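You operate a simulated robot arm through the tools that you are given. There is no shell and no other tool. Be economical: measure what you need, move in short steps, check, and stop when the job is done.

The job below is to be done with a simulated two-armed robot. You get a single attempt, and the scene is never put back.

Task
Take the striped cloth from the open end of the craft table and lay it out flat on the top of the side table.
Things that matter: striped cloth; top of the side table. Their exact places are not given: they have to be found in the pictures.

It is judged by the outcome, as a careful person would: the job done as asked, and still so three seconds after it is handed in. It fails if anything else is knocked over, pushed out of place, dropped, spilled or broken. Flat cloth is picked up by pressing the open fingertips on it (5 to 10 N) and closing them slowly along it; thin cloth reads only 2 to 8 mm in the jaws.

Robot
Two 7-joint arms with two-finger parallel grippers on one trunk, on a base that drives. Base frame: it is fixed to the floor where the robot stands at the start and does not move with it; the origin is under the middle of the robot, x ahead of it, y to its left, z up. Lengths are in m, angles in rad, forces in N, time in s.
The left shoulder is at the start at [0.07, 0.134, 0.876], the right one opposite. Places, roughly: top of the side table [-1.1, 1.6, 0.8]. Payload 1.57 kg a hand.
The TCP of each hand is the grasp point between the finger pads, 0.03 m short of the fingertips. In the tool frame z runs along the fingers and y along their closing line. The gripper opens to 0.08 m. The fingers are 0.017 m wide and 0.012 m thick; the gripper's body (0.04 by 0.082 m) begins 0.08 m behind the TCP.
Orientation is that of the tool frame in the base frame, as a unit quaternion [w, x, y, z]. With the fingers straight down and closing along the base's y, the tool's x points along the base's -x, its y along +y and its z along -z.

Tools
- The arms move only by the tool move_arm. It takes "left_series", "right_series" or both (then of equal length, played together; a hand with none holds still); each is a list of rows, each an object of numbers (a shift or turn left out is 0, a gripper value left out holds the last): "dx", "dy", "dz": the shift along the base's x, y, z in units of 300 mm (1.0 is 300 mm); "rx", "ry", "rz": the turn, a rotation vector about the base's x, y, z in units of 45 degrees (1.0 is 45 degrees); "fingers": the opening, from 0 (shut) to 1 (fully open). In form: [{"dx": .., "dy": .., "dz": .., "rx": .., "ry": .., "rz": .., "fingers": ..}, ...]. A call has 1 to 12 rows; each row is the pose to reach, as a shift and turn from the pose commanded when the call began. A call with a number of a shift or a turn outside -1 to 1 is refused whole. A row lasts 0.2 s, in which the tool goes at most 0.05 m and 0.15 rad; a call with a longer step from one row to the next is refused whole, and so is a gripper value outside its range. A pose out of reach is approached as far as the arm can. The call stops where the force on the tool passes 40 N (or 10 N more than at its start, if that is more) or the arm is blocked; 0.2 s more then pass. Each finger travels about 0.153 m/s and halts on what it meets, pressing with about 22 N; the grip force reading is that of the motor and also rises with nothing between the fingers. The clock runs only during rows and for 0.2 s after the last one: add rows that repeat a pose to give the fingers time. It gives the time, the measured TCP pose, the force on the tool (base axes), the opening and the grip force at its end, in the units of the frame above (readings bear some noise), and new pictures: "pictures" is both (left out), scene, wrist or none (wrist: the cameras of the hands that moved).
- Cameras (640 x 400 px; columns grow to the right, rows downward): "scene" is now at [0.1433, 0.0086, 1.1251]; the picture's right is [0.08, -1.00, 0.00], its down [-0.39, -0.03, -0.92] and it looks along [0.92, 0.08, -0.40] (base axes); focal length 260 px, centre (320, 200). "left" rides on the left gripper at [0.072, 0.007, -0.122] in its tool frame; the picture's right is [-0.09, 1.00, 0.00], its down [-0.84, -0.08, -0.54] and it looks along [-0.54, -0.05, 0.84] (tool axes); focal length 238 px, centre (320, 200). "right" rides on the right gripper at [0.072, -0.007, -0.122] in its tool frame; the picture's right is [0.09, 1.00, 0.00], its down [-0.84, 0.08, -0.54] and it looks along [-0.54, 0.05, 0.84] (tool axes); focal length 238 px, centre (320, 200).
- slide_trunk(by): slides the trunk up (or, below 0, down) by that many m; the arms and the scene camera ride with it, the base frame stays. It gives what a move gives, with no picture.
- roll_base(legs): drives the robot by 1 to 6 legs, each [ahead, left, turn to the left] in m, m and rad, along the robot's own axes; the way and the turn of a leg run together, so that a leg with both is an arc; at most 1.5 m and 3.142 rad a leg. The arms and the cameras ride along, it lands a little off, and it stops where it bumps. It gives what a move gives, and a new picture of the scene camera.
- pan_tilt(pan, tilt): turns the head with the scene camera to pan (to the left, within 1.501 rad either way) and tilt (down, from -0.506 to 1.204), counted from straight ahead of the robot. It gives what a move gives, and a new picture of the scene camera.
- point_at(camera, pixels): for up to 12 pixels [column, row] of the newest picture of that camera ("zoom" is the newest enlarged one), the place [x, y, z] in the base frame of the surface seen there, good to about 0.002 m. No time passes.
- zoom(camera, box): a new picture of the part [left, top, right, bottom] of that camera's present view, enlarged. No time passes.
- job_done(): hands the job in; it is judged then, once.

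Go step by step. Measure first, check grasps and placings, and put right what went wrong. The budget is 80 turns and 170 pictures, counting those below and the enlarged ones. Unless the task says otherwise, let go and move clear before handing in, and close with one line.

The tools are called as name(argument=value, ...) on one line, values as JSON. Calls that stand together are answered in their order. move_arm: Moves the arms, as the interface text tells. Its arguments: {"type":"object","properties":{"left_series":{"type":"array"},"right_series":{"type":"array"},"pictures":{"type":"string","enum":["both","scene","wrist","none"]}},"required":[]} The other tools are called the same way: slide_trunk (by) slides the trunk up or down; roll_base (legs) drives the base; pan_tilt (pan, tilt) turns the head that bears the scene camera; point_at (camera, pixels) gives the place of the surface under pixels of a picture; zoom (camera, box) takes an enlarged picture of a part of a camera's view; job_done () hands the job in.

At the start:

```text
clock: 0.0
left_tcp_pos: [0.4594, 0.1979, 0.9384]
left_orientation: [0.001, 0.001, 1.0, 0.0]
left_ft_force: [-0.5, 0.8, 0.3]
left_finger_gap: 0.0799
left_gripper_force: 0.1
right_tcp_pos: [0.4511, -0.2033, 1.0016]
right_orientation: [0.0, 0.0, 1.0, 0.0]
right_ft_force: [0.4, -0.4, -0.2]
right_finger_gap: 0.08
right_gripper_force: 0.0
trunk travel left (down, up): [-0.45, 0.49]
robot x, y, heading: [0.0001, -0.0002, 0.004]
head pan, tilt: [0.082, 0.407]
```

scene: 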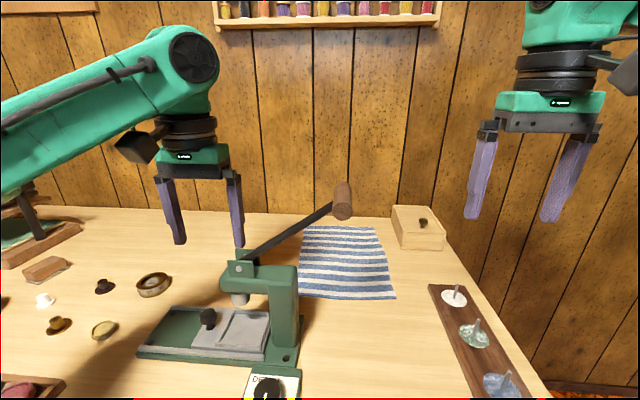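
right: 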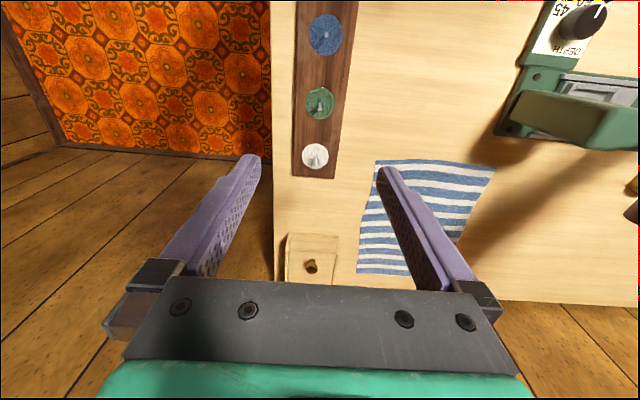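
left: 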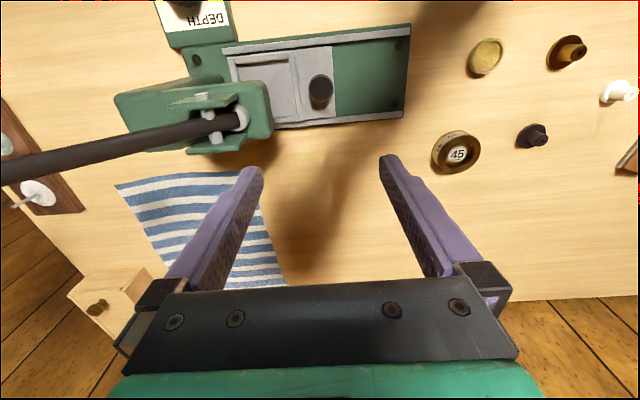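

The striped cloth is at about (305,226)-(396,298) in the scene picture, between the press and a small box. I'll measure its corners and the neighbours.

point_at(camera="scene", pixels=[[307, 228], [376, 229], [394, 297], [301, 294], [345, 262], [342, 200], [260, 245], [296, 345], [420, 225], [430, 287], [400, 245], [297, 270]])

zoom(camera="scene", box=[220, 160, 480, 330])

```text
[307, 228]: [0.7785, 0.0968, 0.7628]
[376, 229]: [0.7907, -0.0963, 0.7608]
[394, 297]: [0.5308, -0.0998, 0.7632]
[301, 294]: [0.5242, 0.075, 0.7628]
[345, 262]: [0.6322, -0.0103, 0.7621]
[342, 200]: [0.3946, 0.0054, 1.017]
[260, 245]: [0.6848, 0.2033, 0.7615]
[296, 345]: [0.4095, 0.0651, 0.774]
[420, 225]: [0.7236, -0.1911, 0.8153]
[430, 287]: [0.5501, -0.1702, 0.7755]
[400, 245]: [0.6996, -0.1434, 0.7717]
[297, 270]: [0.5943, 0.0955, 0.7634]
```

```text
2.35 times, centred on (350, 245) of scene
```

zoom: 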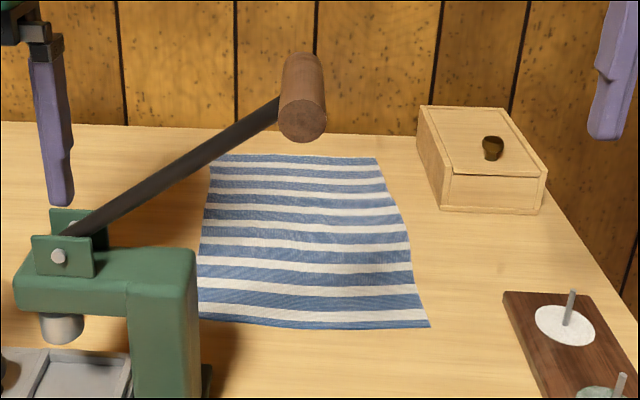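

The cloth is about 0.19 m wide in y (-0.10 to 0.09) and 0.26 m long in x (0.525 to 0.785), lying at z of about 0.762. Next I'll look at the side table.

pan_tilt(pan=1.5, tilt=0.35)

```text
clock: 1.5
left_tcp_pos: [0.4592, 0.1987, 0.9376]
left_orientation: [0.0, -0.001, 1.0, 0.0]
left_ft_force: [-0.2, -1.0, -1.0]
left_finger_gap: 0.0799
left_gripper_force: 0.1
right_tcp_pos: [0.4515, -0.2038, 1.0012]
right_orientation: [0.0, 0.0, 1.0, 0.0]
right_ft_force: [0.3, -0.5, 0.8]
right_finger_gap: 0.0798
right_gripper_force: 0.1
trunk travel left (down, up): [-0.45, 0.49]
robot x, y, heading: [0.002, -0.0004, -0.0]
head pan, tilt: [1.499, 0.351]
```

scene: 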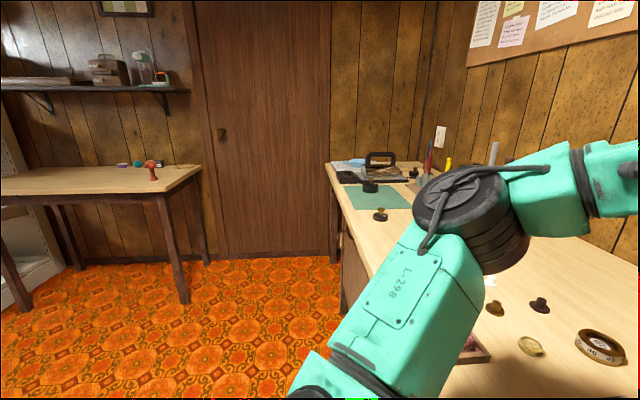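

point_at(camera="scene", pixels=[[199, 167], [157, 193], [4, 193], [60, 180], [152, 170], [122, 164], [80, 168], [4, 178], [187, 300], [180, 90], [4, 85], [345, 310]])

zoom(camera="scene", box=[0, 60, 240, 220])

```text
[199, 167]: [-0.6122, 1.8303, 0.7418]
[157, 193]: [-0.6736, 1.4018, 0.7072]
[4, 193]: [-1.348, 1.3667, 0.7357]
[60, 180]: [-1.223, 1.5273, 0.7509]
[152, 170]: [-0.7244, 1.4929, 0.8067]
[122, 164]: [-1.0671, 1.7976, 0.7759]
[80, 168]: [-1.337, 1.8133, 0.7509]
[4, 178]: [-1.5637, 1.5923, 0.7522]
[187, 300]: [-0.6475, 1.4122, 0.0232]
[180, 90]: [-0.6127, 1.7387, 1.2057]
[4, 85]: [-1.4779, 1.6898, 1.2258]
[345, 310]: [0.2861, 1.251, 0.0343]
```

```text
2.50 times, centred on (120, 140) of scene
```

zoom: 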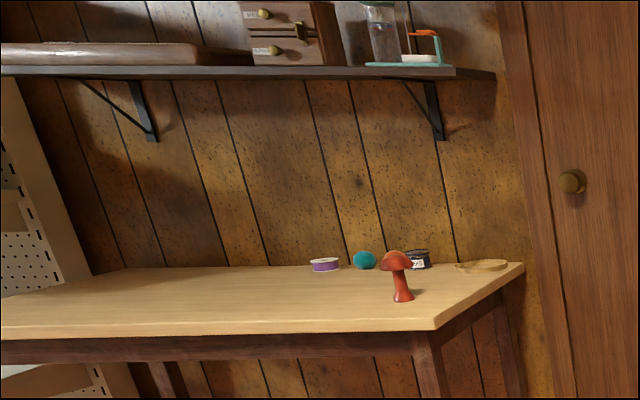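

The side table top is at z of about 0.751: its front edge is at y of about 1.37 and it is clear for x from -1.5 to -0.85, with small things only at the back right. The press lever handle hangs near the cloth's left side, so I'll look at the craft table's open end as another way in.

pan_tilt(pan=-0.8, tilt=0.7)

```text
clock: 3.7
left_tcp_pos: [0.4596, 0.1978, 0.9375]
left_orientation: [0.0, 0.0, 1.0, 0.001]
left_ft_force: [-0.4, -0.9, -0.8]
left_finger_gap: 0.0802
left_gripper_force: 0.0
right_tcp_pos: [0.4513, -0.2033, 1.0005]
right_orientation: [0.0, 0.0, 1.0, 0.0]
right_ft_force: [0.1, -0.8, -0.3]
right_finger_gap: 0.08
right_gripper_force: 0.0
trunk travel left (down, up): [-0.45, 0.49]
robot x, y, heading: [-0.0012, -0.0013, 0.001]
head pan, tilt: [-0.799, 0.7]
```

scene: 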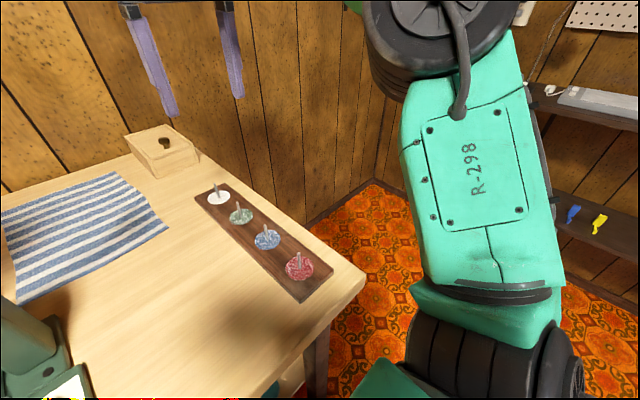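

point_at(camera="scene", pixels=[[360, 285], [200, 150], [373, 182], [315, 228], [300, 296], [218, 198], [165, 146], [530, 100], [600, 225], [166, 231], [120, 174], [625, 300]])

```text
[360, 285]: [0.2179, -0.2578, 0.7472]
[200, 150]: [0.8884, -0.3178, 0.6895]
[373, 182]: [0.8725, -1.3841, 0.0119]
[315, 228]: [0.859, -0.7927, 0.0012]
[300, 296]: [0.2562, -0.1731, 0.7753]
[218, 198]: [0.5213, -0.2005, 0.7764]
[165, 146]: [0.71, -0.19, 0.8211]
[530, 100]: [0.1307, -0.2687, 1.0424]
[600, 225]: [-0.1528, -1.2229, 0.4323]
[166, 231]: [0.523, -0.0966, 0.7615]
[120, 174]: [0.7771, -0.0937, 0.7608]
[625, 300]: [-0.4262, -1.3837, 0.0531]
```

The craft table's end is at y of about -0.26, with open floor beyond it, so I'll come at the cloth from there facing +y. First I'll raise the trunk so the hands clear the press lever.

slide_trunk(by=0.25)

roll_base(legs=[[0, -0.56, 0], [0, 0, 1.57]])

```text
clock: 6.2
left_tcp_pos: [0.4591, 0.198, 1.1879]
left_orientation: [0.001, 0.0, 1.0, 0.0]
left_ft_force: [-0.5, 1.0, 0.6]
left_finger_gap: 0.0802
left_gripper_force: 0.1
right_tcp_pos: [0.4511, -0.203, 1.2505]
right_orientation: [0.001, 0.001, 1.0, 0.0]
right_ft_force: [0.0, 0.1, 0.7]
right_finger_gap: 0.0798
right_gripper_force: 0.0
trunk travel left (down, up): [-0.7, 0.24]
robot x, y, heading: [-0.0029, -0.0017, -0.001]
head pan, tilt: [-0.799, 0.7]
```

```text
clock: 13.3
left_tcp_pos: [-0.1924, -0.1003, 1.1888]
left_orientation: [0.0, -0.703, 0.711, 0.0]
left_ft_force: [-0.7, -0.5, 0.0]
left_finger_gap: 0.08
left_gripper_force: 0.0
right_tcp_pos: [0.2085, -0.1149, 1.2501]
right_orientation: [-0.001, -0.703, 0.711, 0.0]
right_ft_force: [-0.3, 0.6, 1.0]
right_finger_gap: 0.08
right_gripper_force: 0.0
trunk travel left (down, up): [-0.7, 0.24]
robot x, y, heading: [0.0014, -0.5623, 1.56]
head pan, tilt: [-0.799, 0.7]
```

scene: 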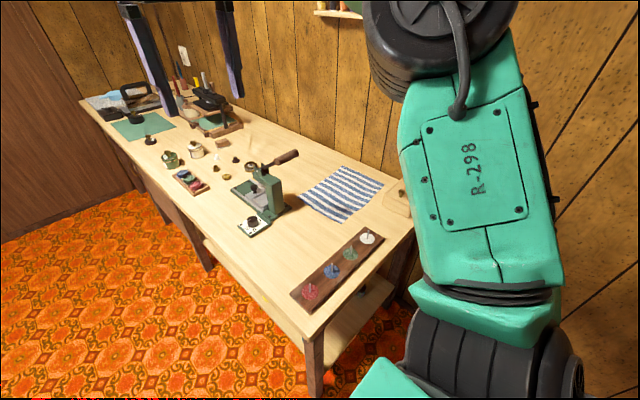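

The robot now stands at (0,-0.56) facing +y, and the table's end runs along its front. Before sliding toward the wall I'll measure how far the right arm sticks out.

point_at(camera="scene", pixels=[[562, 285], [530, 100], [582, 385], [450, 50], [335, 13], [610, 250], [460, 340], [535, 190]])

pan_tilt(pan=-0.4, tilt=0.8)

```text
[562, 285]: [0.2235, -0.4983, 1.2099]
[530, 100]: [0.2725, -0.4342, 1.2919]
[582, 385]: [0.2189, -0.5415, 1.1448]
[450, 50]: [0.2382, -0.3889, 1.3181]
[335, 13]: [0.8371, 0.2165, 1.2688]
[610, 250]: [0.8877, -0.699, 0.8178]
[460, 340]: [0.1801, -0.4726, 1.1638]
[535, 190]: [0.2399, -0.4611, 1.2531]
```

```text
clock: 14.1
left_tcp_pos: [-0.1918, -0.0994, 1.187]
left_orientation: [0.0, -0.703, 0.712, 0.0]
left_ft_force: [-0.7, -0.6, 0.1]
left_finger_gap: 0.0798
left_gripper_force: 0.1
right_tcp_pos: [0.2087, -0.1142, 1.2512]
right_orientation: [0.0, -0.702, 0.712, 0.0]
right_ft_force: [0.7, 0.0, 0.7]
right_finger_gap: 0.0801
right_gripper_force: 0.0
trunk travel left (down, up): [-0.7, 0.24]
robot x, y, heading: [-0.0013, -0.5618, 1.559]
head pan, tilt: [-0.4, 0.799]
```

scene: 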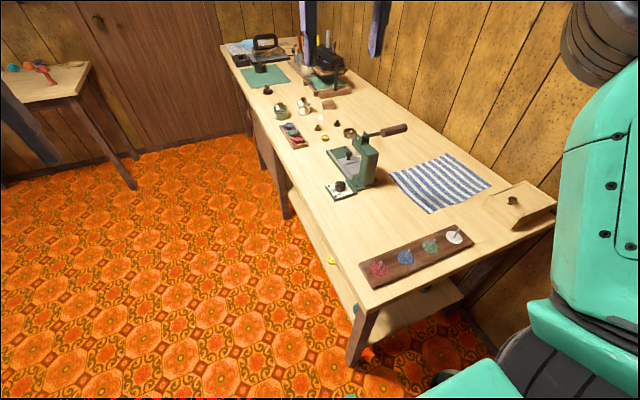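

The right arm reaches about 0.27 m to the robot's side, so standing at x of about 0.47 leaves room to the wall at 0.87. I'll slide right along the table's end.

roll_base(legs=[[0, -0.47, 0.01]])

pan_tilt(pan=-0.2, tilt=0.8)

```text
clock: 16.9
left_tcp_pos: [0.2719, -0.1051, 1.1874]
left_orientation: [0.001, -0.707, 0.708, -0.001]
left_ft_force: [-0.3, 0.6, -0.2]
left_finger_gap: 0.0801
left_gripper_force: 0.0
right_tcp_pos: [0.6724, -0.1145, 1.2515]
right_orientation: [-0.001, -0.706, 0.708, -0.001]
right_ft_force: [-0.2, 0.2, -0.2]
right_finger_gap: 0.0799
right_gripper_force: 0.0
trunk travel left (down, up): [-0.7, 0.24]
robot x, y, heading: [0.4719, -0.5677, 1.566]
head pan, tilt: [-0.4, 0.799]
```

scene: 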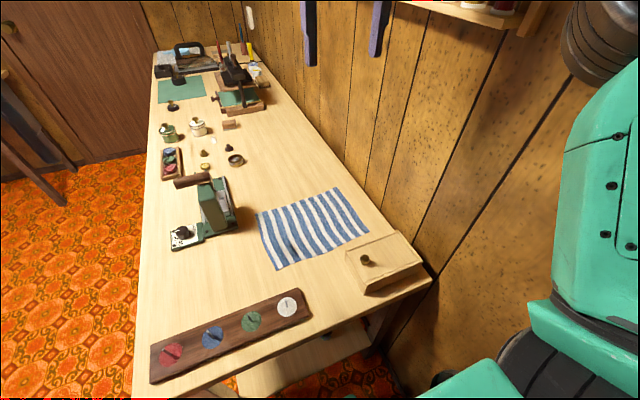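

```text
clock: 17.7
left_tcp_pos: [0.272, -0.1057, 1.188]
left_orientation: [0.0, -0.707, 0.707, 0.0]
left_ft_force: [-1.0, -0.2, -0.5]
left_finger_gap: 0.08
left_gripper_force: 0.0
right_tcp_pos: [0.6747, -0.115, 1.2511]
right_orientation: [0.0, -0.706, 0.708, 0.0]
right_ft_force: [0.1, -0.5, 0.1]
right_finger_gap: 0.0797
right_gripper_force: 0.0
trunk travel left (down, up): [-0.7, 0.24]
robot x, y, heading: [0.4734, -0.5638, 1.567]
head pan, tilt: [-0.201, 0.799]
```

scene: 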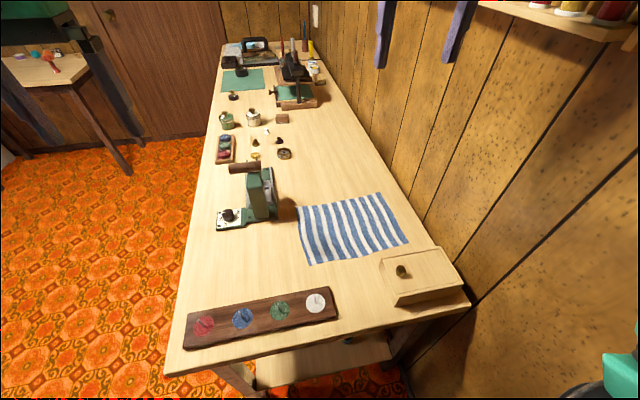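

From here the whole near edge of the cloth runs from (311,264) to (408,242), with the box at its right. I'll measure the edge precisely and lower the trunk part way.

point_at(camera="scene", pixels=[[312, 262], [405, 241], [360, 254], [383, 196], [301, 209], [382, 262], [435, 248], [397, 300], [335, 290], [262, 168], [401, 271]])

slide_trunk(by=-0.13)

zoom(camera="scene", box=[200, 120, 480, 295])

```text
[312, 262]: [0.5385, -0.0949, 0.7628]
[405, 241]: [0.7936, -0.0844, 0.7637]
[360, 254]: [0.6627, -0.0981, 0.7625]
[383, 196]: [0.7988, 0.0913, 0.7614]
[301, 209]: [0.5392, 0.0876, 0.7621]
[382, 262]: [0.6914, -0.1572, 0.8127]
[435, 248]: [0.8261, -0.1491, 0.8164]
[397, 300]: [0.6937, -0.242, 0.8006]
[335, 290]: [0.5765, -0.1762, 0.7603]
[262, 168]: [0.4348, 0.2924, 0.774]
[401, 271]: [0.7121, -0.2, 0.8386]
```

```text
clock: 19.3
left_tcp_pos: [0.2724, -0.106, 1.0571]
left_orientation: [-0.001, -0.706, 0.708, 0.001]
left_ft_force: [-0.1, 0.8, -0.7]
left_finger_gap: 0.0803
left_gripper_force: 0.0
right_tcp_pos: [0.6742, -0.1136, 1.1207]
right_orientation: [0.0, -0.706, 0.708, 0.0]
right_ft_force: [0.0, 0.0, 0.3]
right_finger_gap: 0.0798
right_gripper_force: 0.1
trunk travel left (down, up): [-0.57, 0.37]
robot x, y, heading: [0.4724, -0.5641, 1.568]
head pan, tilt: [-0.201, 0.799]
```

```text
2.29 times, centred on (340, 208) of scene
```

zoom: 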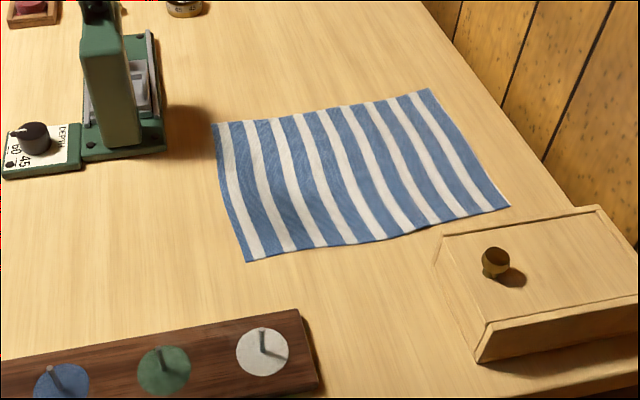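

The near edge is at y of about -0.095, from x 0.535 to 0.79, and the box's back face is at y of about -0.15. I'll bring both hands over the two near corners, keeping the left one clear of the lever on the way.

move_arm(left_series=[{"dy": -0.13, "fingers": 0.5}, {"dx": 0.15, "dy": -0.15}, {"dx": 0.3, "dy": -0.15}, {"dx": 0.45, "dy": -0.15}, {"dx": 0.6, "dy": -0.15}, {"dx": 0.75, "dy": -0.15}, {"dx": 0.9, "dy": -0.15}, {"dx": 0.96, "dy": -0.13, "dz": -0.1}, {"dx": 0.96, "dy": -0.07, "dz": -0.23}, {"dx": 0.96, "dy": 0, "dz": -0.36}, {"dx": 0.96, "dy": 0.06, "dz": -0.5}, {"dx": 0.96, "dy": 0.06, "dz": -0.62}], right_series=[{"dz": -0.05, "fingers": 0.5}, {"dx": 0.05, "dz": -0.1}, {"dx": 0.1, "dz": -0.17}, {"dx": 0.15, "dz": -0.24}, {"dx": 0.2, "dz": -0.31}, {"dx": 0.25, "dz": -0.38}, {"dx": 0.3, "dz": -0.45}, {"dx": 0.31, "dz": -0.52}, {"dx": 0.31, "dy": 0.03, "dz": -0.59}, {"dx": 0.31, "dy": 0.06, "dz": -0.66}, {"dx": 0.31, "dy": 0.08, "dz": -0.73}, {"dx": 0.31, "dy": 0.08, "dz": -0.83}])

```text
clock: 21.9
left_tcp_pos: [0.5344, -0.0936, 0.8795]
left_orientation: [-0.014, 0.707, -0.707, 0.008]
left_ft_force: [-0.8, 0.2, 0.2]
left_finger_gap: 0.0397
left_gripper_force: 0.0
right_tcp_pos: [0.7402, -0.0963, 0.886]
right_orientation: [0.015, -0.707, 0.707, -0.007]
right_ft_force: [-0.3, 0.6, 0.8]
right_finger_gap: 0.0401
right_gripper_force: 0.0
trunk travel left (down, up): [-0.57, 0.37]
robot x, y, heading: [0.4697, -0.5648, 1.57]
head pan, tilt: [-0.201, 0.799]
```

scene: 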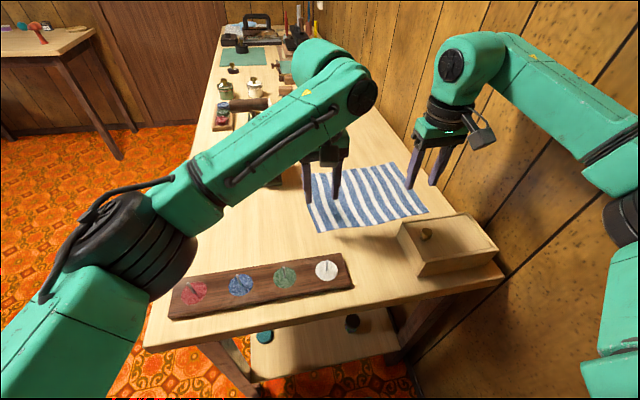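
right: 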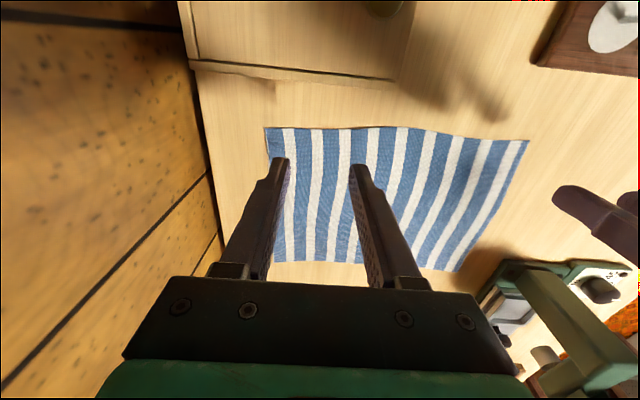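
left: 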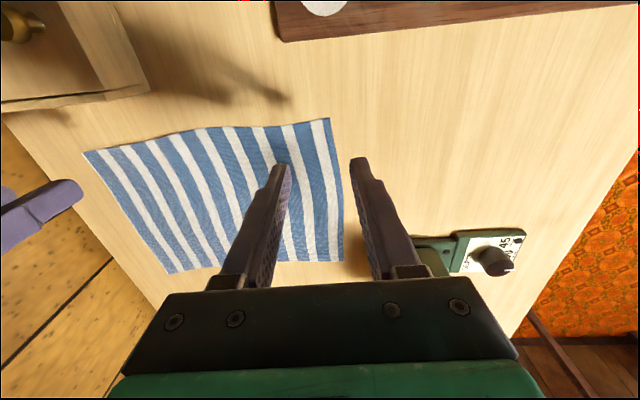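

Both hands hover over the near edge, but they read about 25 mm short in x. I'll let them settle and check how far the left forearm is from the press handle.

move_arm(left_series=[{}, {}], right_series=[{}, {}], pictures="scene")

point_at(camera="scene", pixels=[[290, 100], [260, 103], [320, 60], [340, 75], [240, 140], [270, 110], [360, 100], [342, 140]])

```text
clock: 22.5
left_tcp_pos: [0.5352, -0.0941, 0.8787]
left_orientation: [-0.015, 0.707, -0.707, 0.01]
left_ft_force: [1.1, 0.0, -0.2]
left_finger_gap: 0.04
left_gripper_force: 0.0
right_tcp_pos: [0.7407, -0.0968, 0.8855]
right_orientation: [-0.015, 0.707, -0.707, 0.01]
right_ft_force: [-0.6, 0.2, -0.9]
right_finger_gap: 0.0401
right_gripper_force: 0.0
trunk travel left (down, up): [-0.57, 0.37]
robot x, y, heading: [0.4683, -0.5639, 1.575]
head pan, tilt: [-0.201, 0.799]
```

scene: 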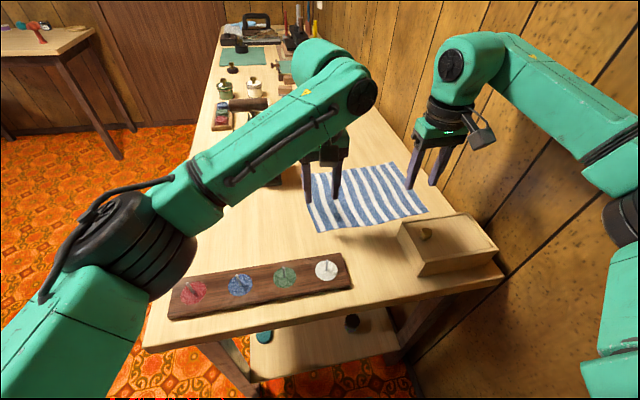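

```text
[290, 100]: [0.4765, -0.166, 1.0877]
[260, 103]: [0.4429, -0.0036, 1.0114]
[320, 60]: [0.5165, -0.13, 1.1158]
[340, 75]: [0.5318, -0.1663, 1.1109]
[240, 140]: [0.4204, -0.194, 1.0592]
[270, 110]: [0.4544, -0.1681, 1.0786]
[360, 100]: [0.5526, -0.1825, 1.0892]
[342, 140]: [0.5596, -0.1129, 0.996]
```

The forearm passes about 0.1 m from the handle. I'll measure the near edge and corners in the wrist views to set the pinch points.

point_at(camera="left", pixels=[[329, 121], [285, 126], [255, 128], [340, 250], [90, 154], [281, 170], [357, 162]])

point_at(camera="right", pixels=[[268, 130], [310, 131], [350, 130], [525, 142], [275, 258], [280, 165], [360, 170]])

```text
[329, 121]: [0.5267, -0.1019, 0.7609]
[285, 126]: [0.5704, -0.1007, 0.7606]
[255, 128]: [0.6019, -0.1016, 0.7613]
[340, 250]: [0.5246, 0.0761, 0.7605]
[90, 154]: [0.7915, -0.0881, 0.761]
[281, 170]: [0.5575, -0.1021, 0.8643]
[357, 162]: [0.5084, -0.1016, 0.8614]
```

```text
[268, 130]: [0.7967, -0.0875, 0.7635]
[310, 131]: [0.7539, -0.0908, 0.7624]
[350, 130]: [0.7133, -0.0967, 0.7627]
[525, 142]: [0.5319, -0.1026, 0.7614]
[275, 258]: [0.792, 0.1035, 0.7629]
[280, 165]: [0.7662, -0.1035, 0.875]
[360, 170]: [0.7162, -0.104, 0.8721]
```

The near edge is at y -0.101 under the left hand and -0.090 under the right. I'll level the small tilt and lower both hands to just above the cloth, 12-15 mm inside the edge.

move_arm(left_series=[{"dx": 0.04, "dy": 0.01, "dz": -0.05, "ry": 0.045}, {"dx": 0.09, "dy": 0.027, "dz": -0.12, "ry": 0.045}, {"dx": 0.09, "dy": 0.027, "dz": -0.19, "ry": 0.045}, {"dx": 0.09, "dy": 0.027, "dz": -0.26, "ry": 0.045}, {"dx": 0.09, "dy": 0.027, "dz": -0.26, "ry": 0.045}], right_series=[{"dx": 0.03, "dy": 0.03, "dz": -0.05, "ry": 0.045}, {"dx": 0.065, "dy": 0.065, "dz": -0.14, "ry": 0.045}, {"dx": 0.065, "dy": 0.065, "dz": -0.21, "ry": 0.045}, {"dx": 0.065, "dy": 0.065, "dz": -0.28, "ry": 0.045}, {"dx": 0.065, "dy": 0.065, "dz": -0.28, "ry": 0.045}])

```text
clock: 23.7
left_tcp_pos: [0.5609, -0.084, 0.8015]
left_orientation: [-0.002, 0.708, -0.706, -0.002]
left_ft_force: [-0.8, -0.5, 1.0]
left_finger_gap: 0.0402
left_gripper_force: 0.1
right_tcp_pos: [0.7606, -0.0753, 0.8024]
right_orientation: [-0.003, 0.708, -0.706, -0.003]
right_ft_force: [0.2, -0.7, 0.8]
right_finger_gap: 0.0399
right_gripper_force: 0.0
trunk travel left (down, up): [-0.57, 0.37]
robot x, y, heading: [0.4713, -0.5651, 1.574]
head pan, tilt: [-0.201, 0.799]
```

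scene: 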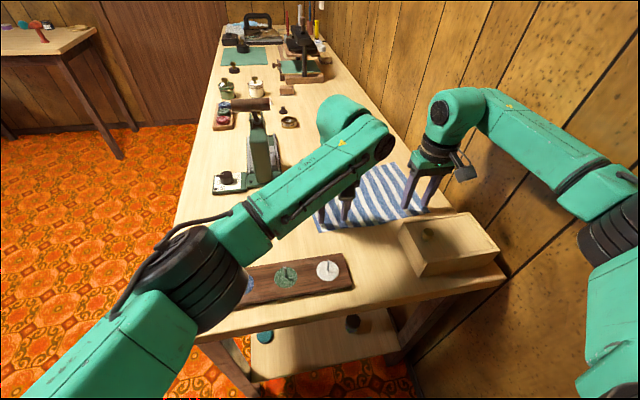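
right: 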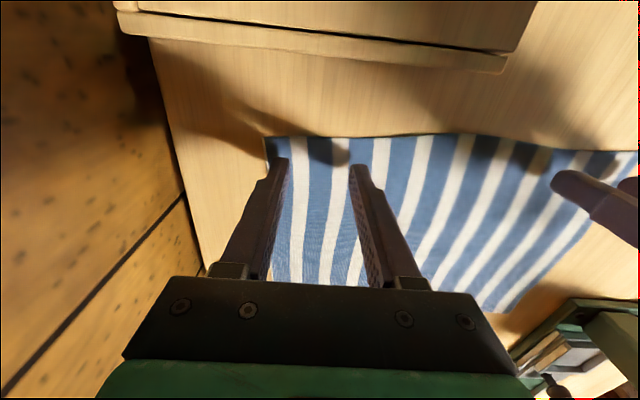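
left: 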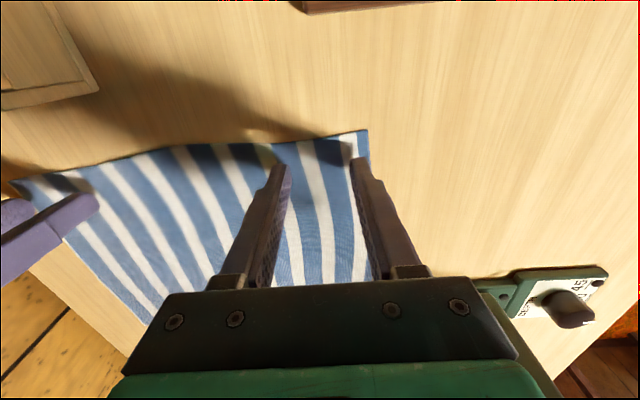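

The tips sit about 10 mm above the cloth at the corners. I'll lower onto it slowly and watch the force.

move_arm(left_series=[{"dz": -0.01}, {"dz": -0.02}, {"dz": -0.03}, {"dz": -0.035}], right_series=[{"dz": -0.01}, {"dz": -0.02}, {"dz": -0.03}, {"dz": -0.035}], pictures="none")

```text
clock: 24.7
left_tcp_pos: [0.5609, -0.084, 0.7913]
left_orientation: [-0.004, 0.709, -0.705, -0.003]
left_ft_force: [0.2, -1.0, 10.1]
left_finger_gap: 0.0397
left_gripper_force: 0.0
right_tcp_pos: [0.7593, -0.0737, 0.7919]
right_orientation: [-0.002, 0.709, -0.705, -0.003]
right_ft_force: [0.3, -0.2, 0.0]
right_finger_gap: 0.04
right_gripper_force: 0.1
trunk travel left (down, up): [-0.57, 0.37]
robot x, y, heading: [0.4679, -0.5626, 1.581]
head pan, tilt: [-0.201, 0.799]
```

The left presses at 10 N and the right does not touch yet, so I'll lower the right a bit more.

move_arm(right_series=[{"dz": -0.004}, {"dz": -0.006}], pictures="none")

```text
clock: 25.3
left_tcp_pos: [0.5601, -0.0828, 0.7914]
left_orientation: [-0.003, 0.709, -0.705, -0.003]
left_ft_force: [1.8, 0.8, 13.2]
left_finger_gap: 0.0392
left_gripper_force: 0.2
right_tcp_pos: [0.7585, -0.0731, 0.7921]
right_orientation: [-0.003, 0.709, -0.705, -0.004]
right_ft_force: [4.0, -3.2, 14.9]
right_finger_gap: 0.0406
right_gripper_force: 0.5
trunk travel left (down, up): [-0.57, 0.37]
robot x, y, heading: [0.4689, -0.5641, 1.58]
head pan, tilt: [-0.201, 0.799]
```

Both press a bit hard (13 and 15 N). I'll ease off slightly and close slowly.

move_arm(left_series=[{"dz": 0.002}, {"dz": 0.002, "fingers": 0.45}, {"dz": 0.002, "fingers": 0.4}, {"dz": 0.002, "fingers": 0.35}, {"dz": 0.002, "fingers": 0.3}, {"dz": 0.002, "fingers": 0.25}, {"dz": 0.002, "fingers": 0.2}, {"dz": 0.002, "fingers": 0.15}, {"dz": 0.002, "fingers": 0.1}, {"dz": 0.002, "fingers": 0.05}, {"dz": 0.002, "fingers": 0.0}, {"dz": 0.002, "fingers": 0.0}], right_series=[{"dz": 0.003}, {"dz": 0.003, "fingers": 0.45}, {"dz": 0.003, "fingers": 0.4}, {"dz": 0.003, "fingers": 0.35}, {"dz": 0.003, "fingers": 0.3}, {"dz": 0.003, "fingers": 0.25}, {"dz": 0.003, "fingers": 0.2}, {"dz": 0.003, "fingers": 0.15}, {"dz": 0.003, "fingers": 0.1}, {"dz": 0.003, "fingers": 0.05}, {"dz": 0.003, "fingers": 0.0}, {"dz": 0.003, "fingers": 0.0}])

```text
clock: 27.9
left_tcp_pos: [0.5598, -0.0835, 0.7917]
left_orientation: [-0.003, 0.709, -0.705, -0.004]
left_ft_force: [2.6, -0.5, 19.4]
left_finger_gap: 0.0067
left_gripper_force: 22.0
right_tcp_pos: [0.7576, -0.0738, 0.7907]
right_orientation: [-0.003, 0.71, -0.704, -0.005]
right_ft_force: [-2.0, -1.3, 29.9]
right_finger_gap: 0.0022
right_gripper_force: 21.7
trunk travel left (down, up): [-0.57, 0.37]
robot x, y, heading: [0.4674, -0.5649, 1.577]
head pan, tilt: [-0.201, 0.799]
```

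scene: 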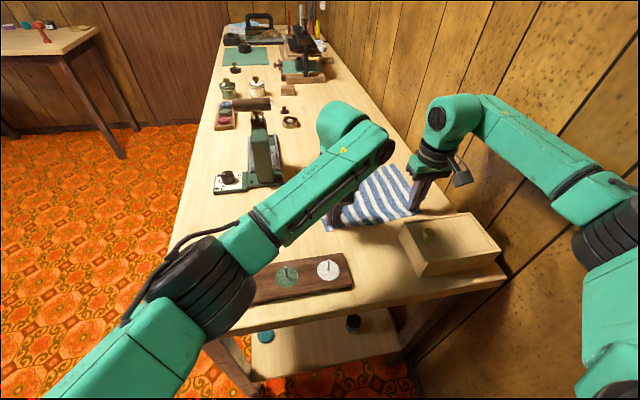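
right: 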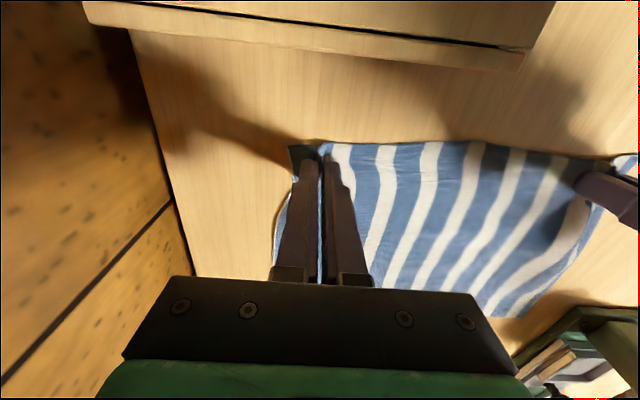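
left: 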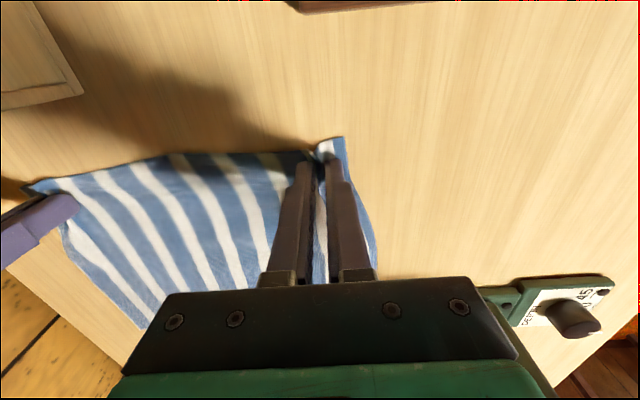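

Both jaws read cloth (6.7 and 2.2 mm) and the folds show in the wrist views. I'll lift gently and check the hold.

move_arm(left_series=[{"dz": 0.03}, {"dz": 0.08}, {"dz": 0.14}, {"dz": 0.2}, {"dz": 0.27}, {"dz": 0.33}], right_series=[{"dz": 0.03}, {"dz": 0.08}, {"dz": 0.14}, {"dz": 0.2}, {"dz": 0.27}, {"dz": 0.33}])

```text
clock: 29.3
left_tcp_pos: [0.5638, -0.0821, 0.8892]
left_orientation: [0.001, -0.706, 0.708, 0.003]
left_ft_force: [5.0, 0.1, -0.6]
left_finger_gap: 0.0065
left_gripper_force: 21.8
right_tcp_pos: [0.7624, -0.0745, 0.8886]
right_orientation: [0.0, -0.707, 0.707, 0.004]
right_ft_force: [-6.4, -0.6, 0.4]
right_finger_gap: 0.0021
right_gripper_force: 21.6
trunk travel left (down, up): [-0.57, 0.37]
robot x, y, heading: [0.4696, -0.5661, 1.57]
head pan, tilt: [-0.201, 0.799]
```

scene: 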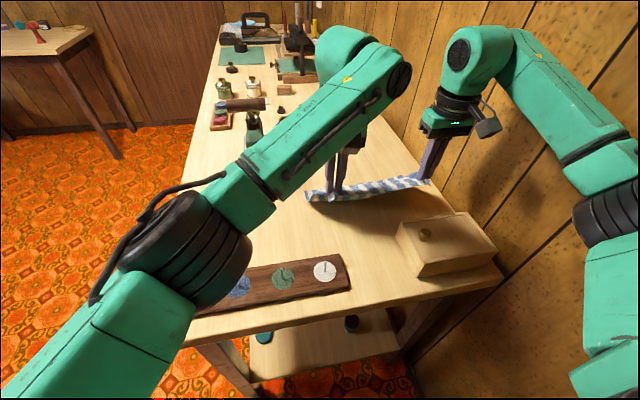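
right: 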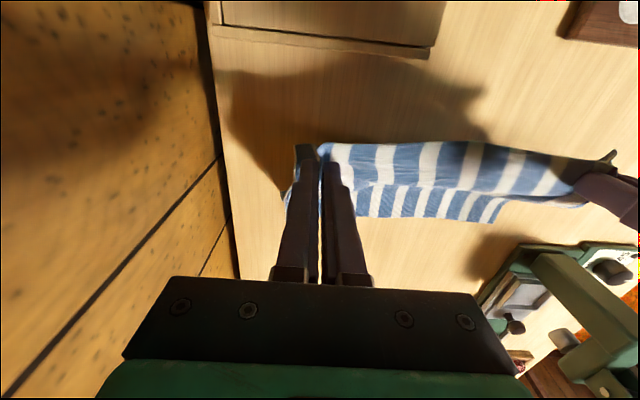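
left: 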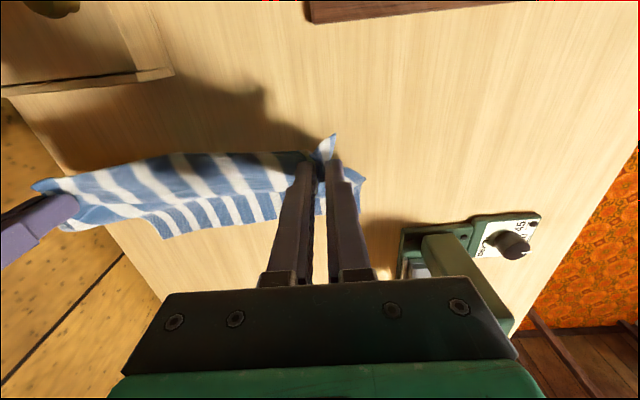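

Both hands hold and the cloth hangs between them, slightly over-tight (5-6 N), so I'll bring them 4 mm closer each. Then I'll raise the trunk so the hanging cloth clears everything, and look along the way.

move_arm(left_series=[{"dx": 0.007}, {"dx": 0.014}], right_series=[{"dx": -0.007}, {"dx": -0.014}], pictures="none")

slide_trunk(by=0.3)

pan_tilt(pan=1.3, tilt=0.6)

```text
clock: 29.9
left_tcp_pos: [0.5685, -0.0836, 0.8905]
left_orientation: [0.0, 0.707, -0.707, -0.004]
left_ft_force: [-0.4, -0.2, -0.2]
left_finger_gap: 0.0063
left_gripper_force: 22.0
right_tcp_pos: [0.7592, -0.0757, 0.8896]
right_orientation: [0.001, -0.707, 0.707, 0.005]
right_ft_force: [-0.2, 0.2, -0.1]
right_finger_gap: 0.0021
right_gripper_force: 21.7
trunk travel left (down, up): [-0.57, 0.37]
robot x, y, heading: [0.4684, -0.5667, 1.571]
head pan, tilt: [-0.201, 0.799]
```

```text
clock: 31.9
left_tcp_pos: [0.5733, -0.0898, 1.1055]
left_orientation: [-0.001, -0.706, 0.709, 0.004]
left_ft_force: [7.3, -1.0, -3.0]
left_finger_gap: 0.0067
left_gripper_force: 21.7
right_tcp_pos: [0.7525, -0.1087, 1.0229]
right_orientation: [0.07, 0.712, -0.696, 0.063]
right_ft_force: [-7.4, 1.1, 3.7]
right_finger_gap: 0.0022
right_gripper_force: 21.9
trunk travel left (down, up): [-0.785, 0.155]
robot x, y, heading: [0.468, -0.5671, 1.572]
head pan, tilt: [-0.201, 0.799]
stopped: the arm was blocked; the commanded pose is now the measured one
```

```text
clock: 33.5
left_tcp_pos: [0.5733, -0.0869, 1.1022]
left_orientation: [-0.002, -0.705, 0.709, 0.004]
left_ft_force: [11.1, -2.1, -4.6]
left_finger_gap: 0.0069
left_gripper_force: 21.6
right_tcp_pos: [0.7545, -0.1066, 1.0211]
right_orientation: [0.069, 0.709, -0.699, 0.065]
right_ft_force: [-11.2, 1.7, 5.4]
right_finger_gap: 0.0019
right_gripper_force: 21.5
trunk travel left (down, up): [-0.785, 0.155]
robot x, y, heading: [0.4695, -0.5651, 1.566]
head pan, tilt: [1.3, 0.6]
```

scene: 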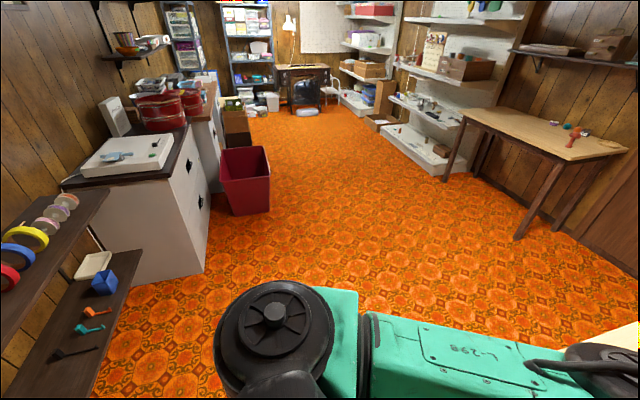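

The right arm stopped against something while rising, probably the wall shelf that carries the spools. I'll lower the trunk straight away and look there.

slide_trunk(by=-0.12)

pan_tilt(pan=-0.6, tilt=0.2)

```text
clock: 35.0
left_tcp_pos: [0.5721, -0.0838, 0.9808]
left_orientation: [-0.002, -0.705, 0.709, 0.002]
left_ft_force: [10.5, -1.3, -5.5]
left_finger_gap: 0.0068
left_gripper_force: 21.9
right_tcp_pos: [0.7552, -0.1044, 0.9001]
right_orientation: [0.068, 0.711, -0.697, 0.065]
right_ft_force: [-10.3, 1.3, 5.0]
right_finger_gap: 0.002
right_gripper_force: 22.9
trunk travel left (down, up): [-0.665, 0.275]
robot x, y, heading: [0.4682, -0.5658, 1.57]
head pan, tilt: [1.3, 0.6]
```

```text
clock: 36.8
left_tcp_pos: [0.5721, -0.0848, 0.9806]
left_orientation: [-0.002, -0.705, 0.709, 0.003]
left_ft_force: [10.0, -0.8, -4.5]
left_finger_gap: 0.0068
left_gripper_force: 22.1
right_tcp_pos: [0.7537, -0.105, 0.8993]
right_orientation: [0.069, 0.711, -0.697, 0.066]
right_ft_force: [-9.6, 1.0, 5.3]
right_finger_gap: 0.0022
right_gripper_force: 21.8
trunk travel left (down, up): [-0.665, 0.275]
robot x, y, heading: [0.4694, -0.5633, 1.568]
head pan, tilt: [-0.6, 0.201]
```

scene: 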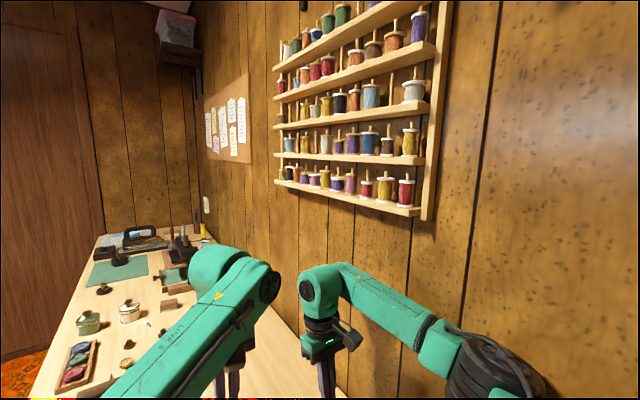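

All spools still stand in line on the rack; the arm only touched the bottom shelf from below. I'll measure the rack's extent and the arm's knuckle.

point_at(camera="scene", pixels=[[415, 214], [280, 186], [350, 200], [318, 268], [345, 268], [395, 300], [426, 215], [410, 204], [305, 300]])

zoom(camera="scene", box=[250, 0, 490, 230])

```text
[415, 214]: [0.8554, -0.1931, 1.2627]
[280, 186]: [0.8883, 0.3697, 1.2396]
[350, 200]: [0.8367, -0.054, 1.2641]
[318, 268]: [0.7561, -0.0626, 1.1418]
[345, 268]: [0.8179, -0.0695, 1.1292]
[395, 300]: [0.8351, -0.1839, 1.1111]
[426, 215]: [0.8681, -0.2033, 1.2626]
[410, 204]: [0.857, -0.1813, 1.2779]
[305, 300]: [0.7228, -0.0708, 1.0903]
```

```text
1.74 times, centred on (370, 115) of scene
```

zoom: 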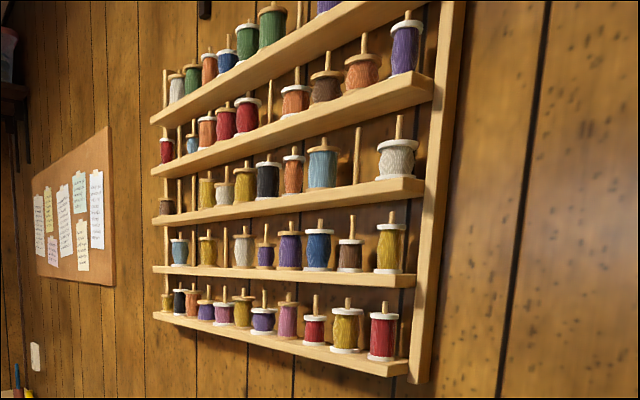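

The rack overhangs to x 0.835 with its bottom at z 1.26. I'll level the hands at z of about 0.96 and straighten the right one, then slide the base 0.12 m left from under the rack before rising.

move_arm(left_series=[{"dz": -0.02}, {"dz": -0.04}, {"dz": -0.06}, {"dz": -0.067}], right_series=[{"dz": 0.06, "dy": 0.02, "rx": 0.08}, {"dz": 0.12, "dy": 0.04, "rx": 0.16}, {"dz": 0.18, "dy": 0.06, "rx": 0.23, "rz": -0.02}, {"dz": 0.2, "dy": 0.07, "rx": 0.243, "rz": -0.025, "dx": 0.01}], pictures="scene")

roll_base(legs=[[0, 0.12, 0]])

```text
clock: 37.8
left_tcp_pos: [0.5663, -0.0759, 0.9583]
left_orientation: [-0.003, -0.705, 0.709, -0.003]
left_ft_force: [-0.4, 0.0, 0.9]
left_finger_gap: 0.0061
left_gripper_force: 22.3
right_tcp_pos: [0.7475, -0.0758, 0.9572]
right_orientation: [0.002, 0.709, -0.705, 0.004]
right_ft_force: [-0.6, 0.3, -0.5]
right_finger_gap: 0.0021
right_gripper_force: 22.3
trunk travel left (down, up): [-0.665, 0.275]
robot x, y, heading: [0.4712, -0.5671, 1.572]
head pan, tilt: [-0.6, 0.201]
```

scene: 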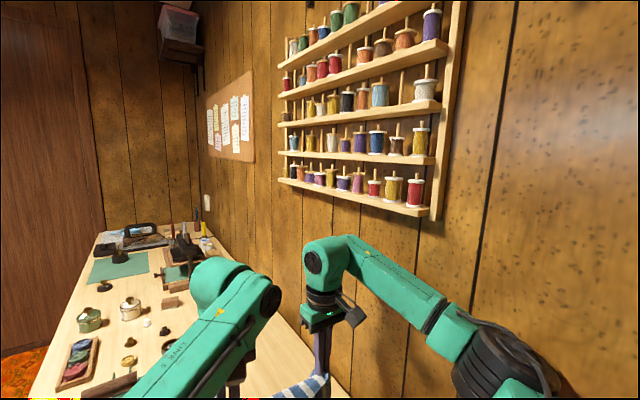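

```text
clock: 39.1
left_tcp_pos: [0.4744, -0.0812, 0.957]
left_orientation: [-0.011, -0.705, 0.709, 0.009]
left_ft_force: [-0.5, 0.3, -1.2]
left_finger_gap: 0.0062
left_gripper_force: 22.5
right_tcp_pos: [0.6578, -0.0799, 0.9513]
right_orientation: [0.011, 0.708, -0.707, -0.008]
right_ft_force: [-0.2, -0.4, 0.6]
right_finger_gap: 0.0021
right_gripper_force: 22.0
trunk travel left (down, up): [-0.665, 0.275]
robot x, y, heading: [0.3486, -0.5702, 1.569]
head pan, tilt: [-0.6, 0.201]
```

scene: 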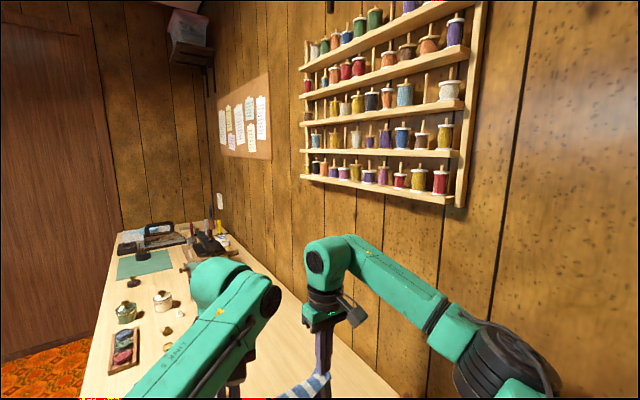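

The right arm is now out from under the rack. I'll raise the trunk 0.2 m, look down at the cloth, and then back away.

slide_trunk(by=0.2)

pan_tilt(pan=-0.2, tilt=0.8)

```text
clock: 41.2
left_tcp_pos: [0.4757, -0.0813, 1.1572]
left_orientation: [-0.011, -0.705, 0.709, 0.01]
left_ft_force: [0.4, 0.3, -0.1]
left_finger_gap: 0.0061
left_gripper_force: 22.5
right_tcp_pos: [0.6576, -0.0811, 1.1506]
right_orientation: [0.011, 0.708, -0.707, -0.008]
right_ft_force: [0.2, -0.4, -0.6]
right_finger_gap: 0.002
right_gripper_force: 21.9
trunk travel left (down, up): [-0.865, 0.075]
robot x, y, heading: [0.3516, -0.5668, 1.572]
head pan, tilt: [-0.6, 0.201]
```

```text
clock: 42.2
left_tcp_pos: [0.4754, -0.0818, 1.158]
left_orientation: [-0.011, -0.705, 0.709, 0.009]
left_ft_force: [0.9, 1.9, 1.1]
left_finger_gap: 0.006
left_gripper_force: 22.0
right_tcp_pos: [0.6592, -0.0814, 1.1523]
right_orientation: [0.011, 0.708, -0.706, -0.008]
right_ft_force: [-0.7, 0.6, 0.8]
right_finger_gap: 0.0019
right_gripper_force: 22.0
trunk travel left (down, up): [-0.865, 0.075]
robot x, y, heading: [0.3514, -0.5684, 1.573]
head pan, tilt: [-0.201, 0.799]
```

scene: 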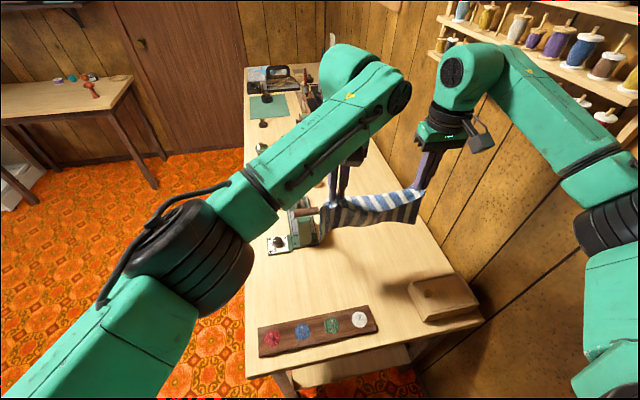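

The cloth hangs freely between both hands and the craft table looks undisturbed. I'll drive away, around the table's corner and toward the side table.

roll_base(legs=[[-0.12, 0, 0], [0, 0.9, 0], [1.1, 0.6, 0]])

pan_tilt(pan=0.0, tilt=0.6)

```text
clock: 53.7
left_tcp_pos: [-1.0303, 0.8868, 1.1574]
left_orientation: [-0.011, -0.707, 0.707, 0.01]
left_ft_force: [0.3, 0.5, -0.8]
left_finger_gap: 0.0062
left_gripper_force: 21.9
right_tcp_pos: [-0.8475, 0.8887, 1.1522]
right_orientation: [0.011, 0.709, -0.705, -0.009]
right_ft_force: [-0.4, 1.0, 0.3]
right_finger_gap: 0.0021
right_gripper_force: 22.5
trunk travel left (down, up): [-0.865, 0.075]
robot x, y, heading: [-1.1507, 0.4032, 1.574]
head pan, tilt: [-0.201, 0.799]
```

scene: 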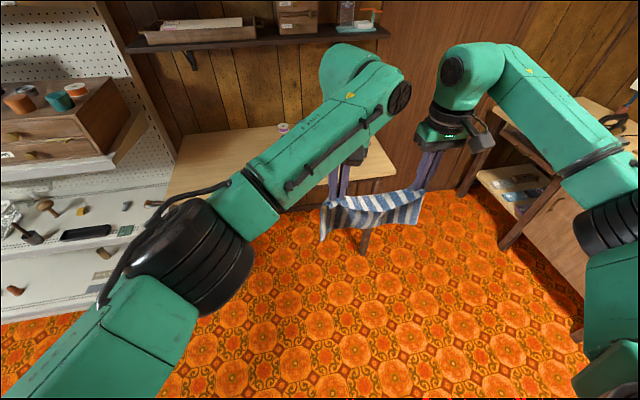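

```text
clock: 54.4
left_tcp_pos: [-1.0306, 0.8882, 1.1583]
left_orientation: [-0.011, -0.707, 0.707, 0.009]
left_ft_force: [-0.8, -0.6, 0.1]
left_finger_gap: 0.0062
left_gripper_force: 22.0
right_tcp_pos: [-0.8465, 0.8896, 1.1517]
right_orientation: [0.012, 0.71, -0.704, -0.008]
right_ft_force: [0.6, -0.8, -0.5]
right_finger_gap: 0.0023
right_gripper_force: 21.9
trunk travel left (down, up): [-0.865, 0.075]
robot x, y, heading: [-1.1493, 0.3994, 1.569]
head pan, tilt: [0.0, 0.6]
```

scene: 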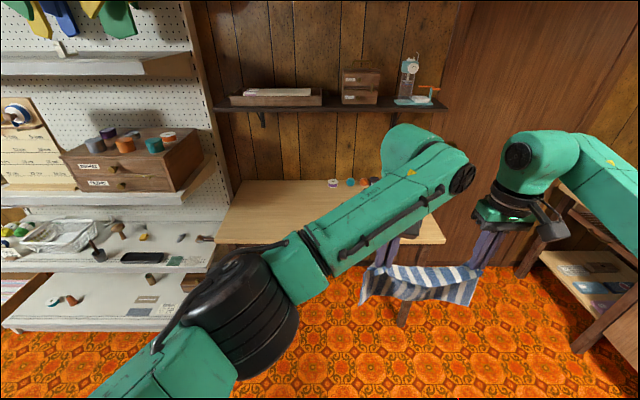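

The cloth hangs at (360,265)-(485,305), with the side table ahead and white shelving to the left of it. I'll measure the table, shelving and wall shelf again from here.

point_at(camera="scene", pixels=[[218, 240], [232, 183], [300, 210], [441, 240], [330, 184], [218, 110], [440, 108], [205, 185], [205, 260], [205, 75], [345, 183], [212, 238]])

zoom(camera="scene", box=[320, 170, 500, 330])

```text
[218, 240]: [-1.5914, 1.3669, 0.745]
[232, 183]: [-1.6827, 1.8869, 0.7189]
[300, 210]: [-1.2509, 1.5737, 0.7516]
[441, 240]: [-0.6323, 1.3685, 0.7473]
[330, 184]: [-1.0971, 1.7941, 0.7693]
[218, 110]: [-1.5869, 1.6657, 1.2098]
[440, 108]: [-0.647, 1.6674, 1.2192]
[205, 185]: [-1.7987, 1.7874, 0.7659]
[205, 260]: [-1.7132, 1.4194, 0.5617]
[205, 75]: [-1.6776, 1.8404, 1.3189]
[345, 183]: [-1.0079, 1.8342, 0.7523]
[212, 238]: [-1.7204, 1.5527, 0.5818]
```

```text
2.50 times, centred on (410, 250) of scene
```

zoom: 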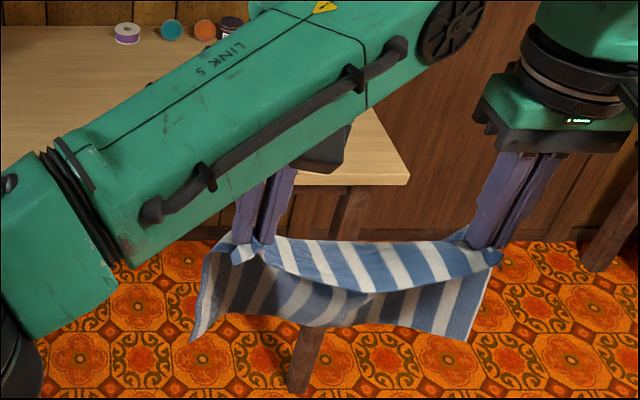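

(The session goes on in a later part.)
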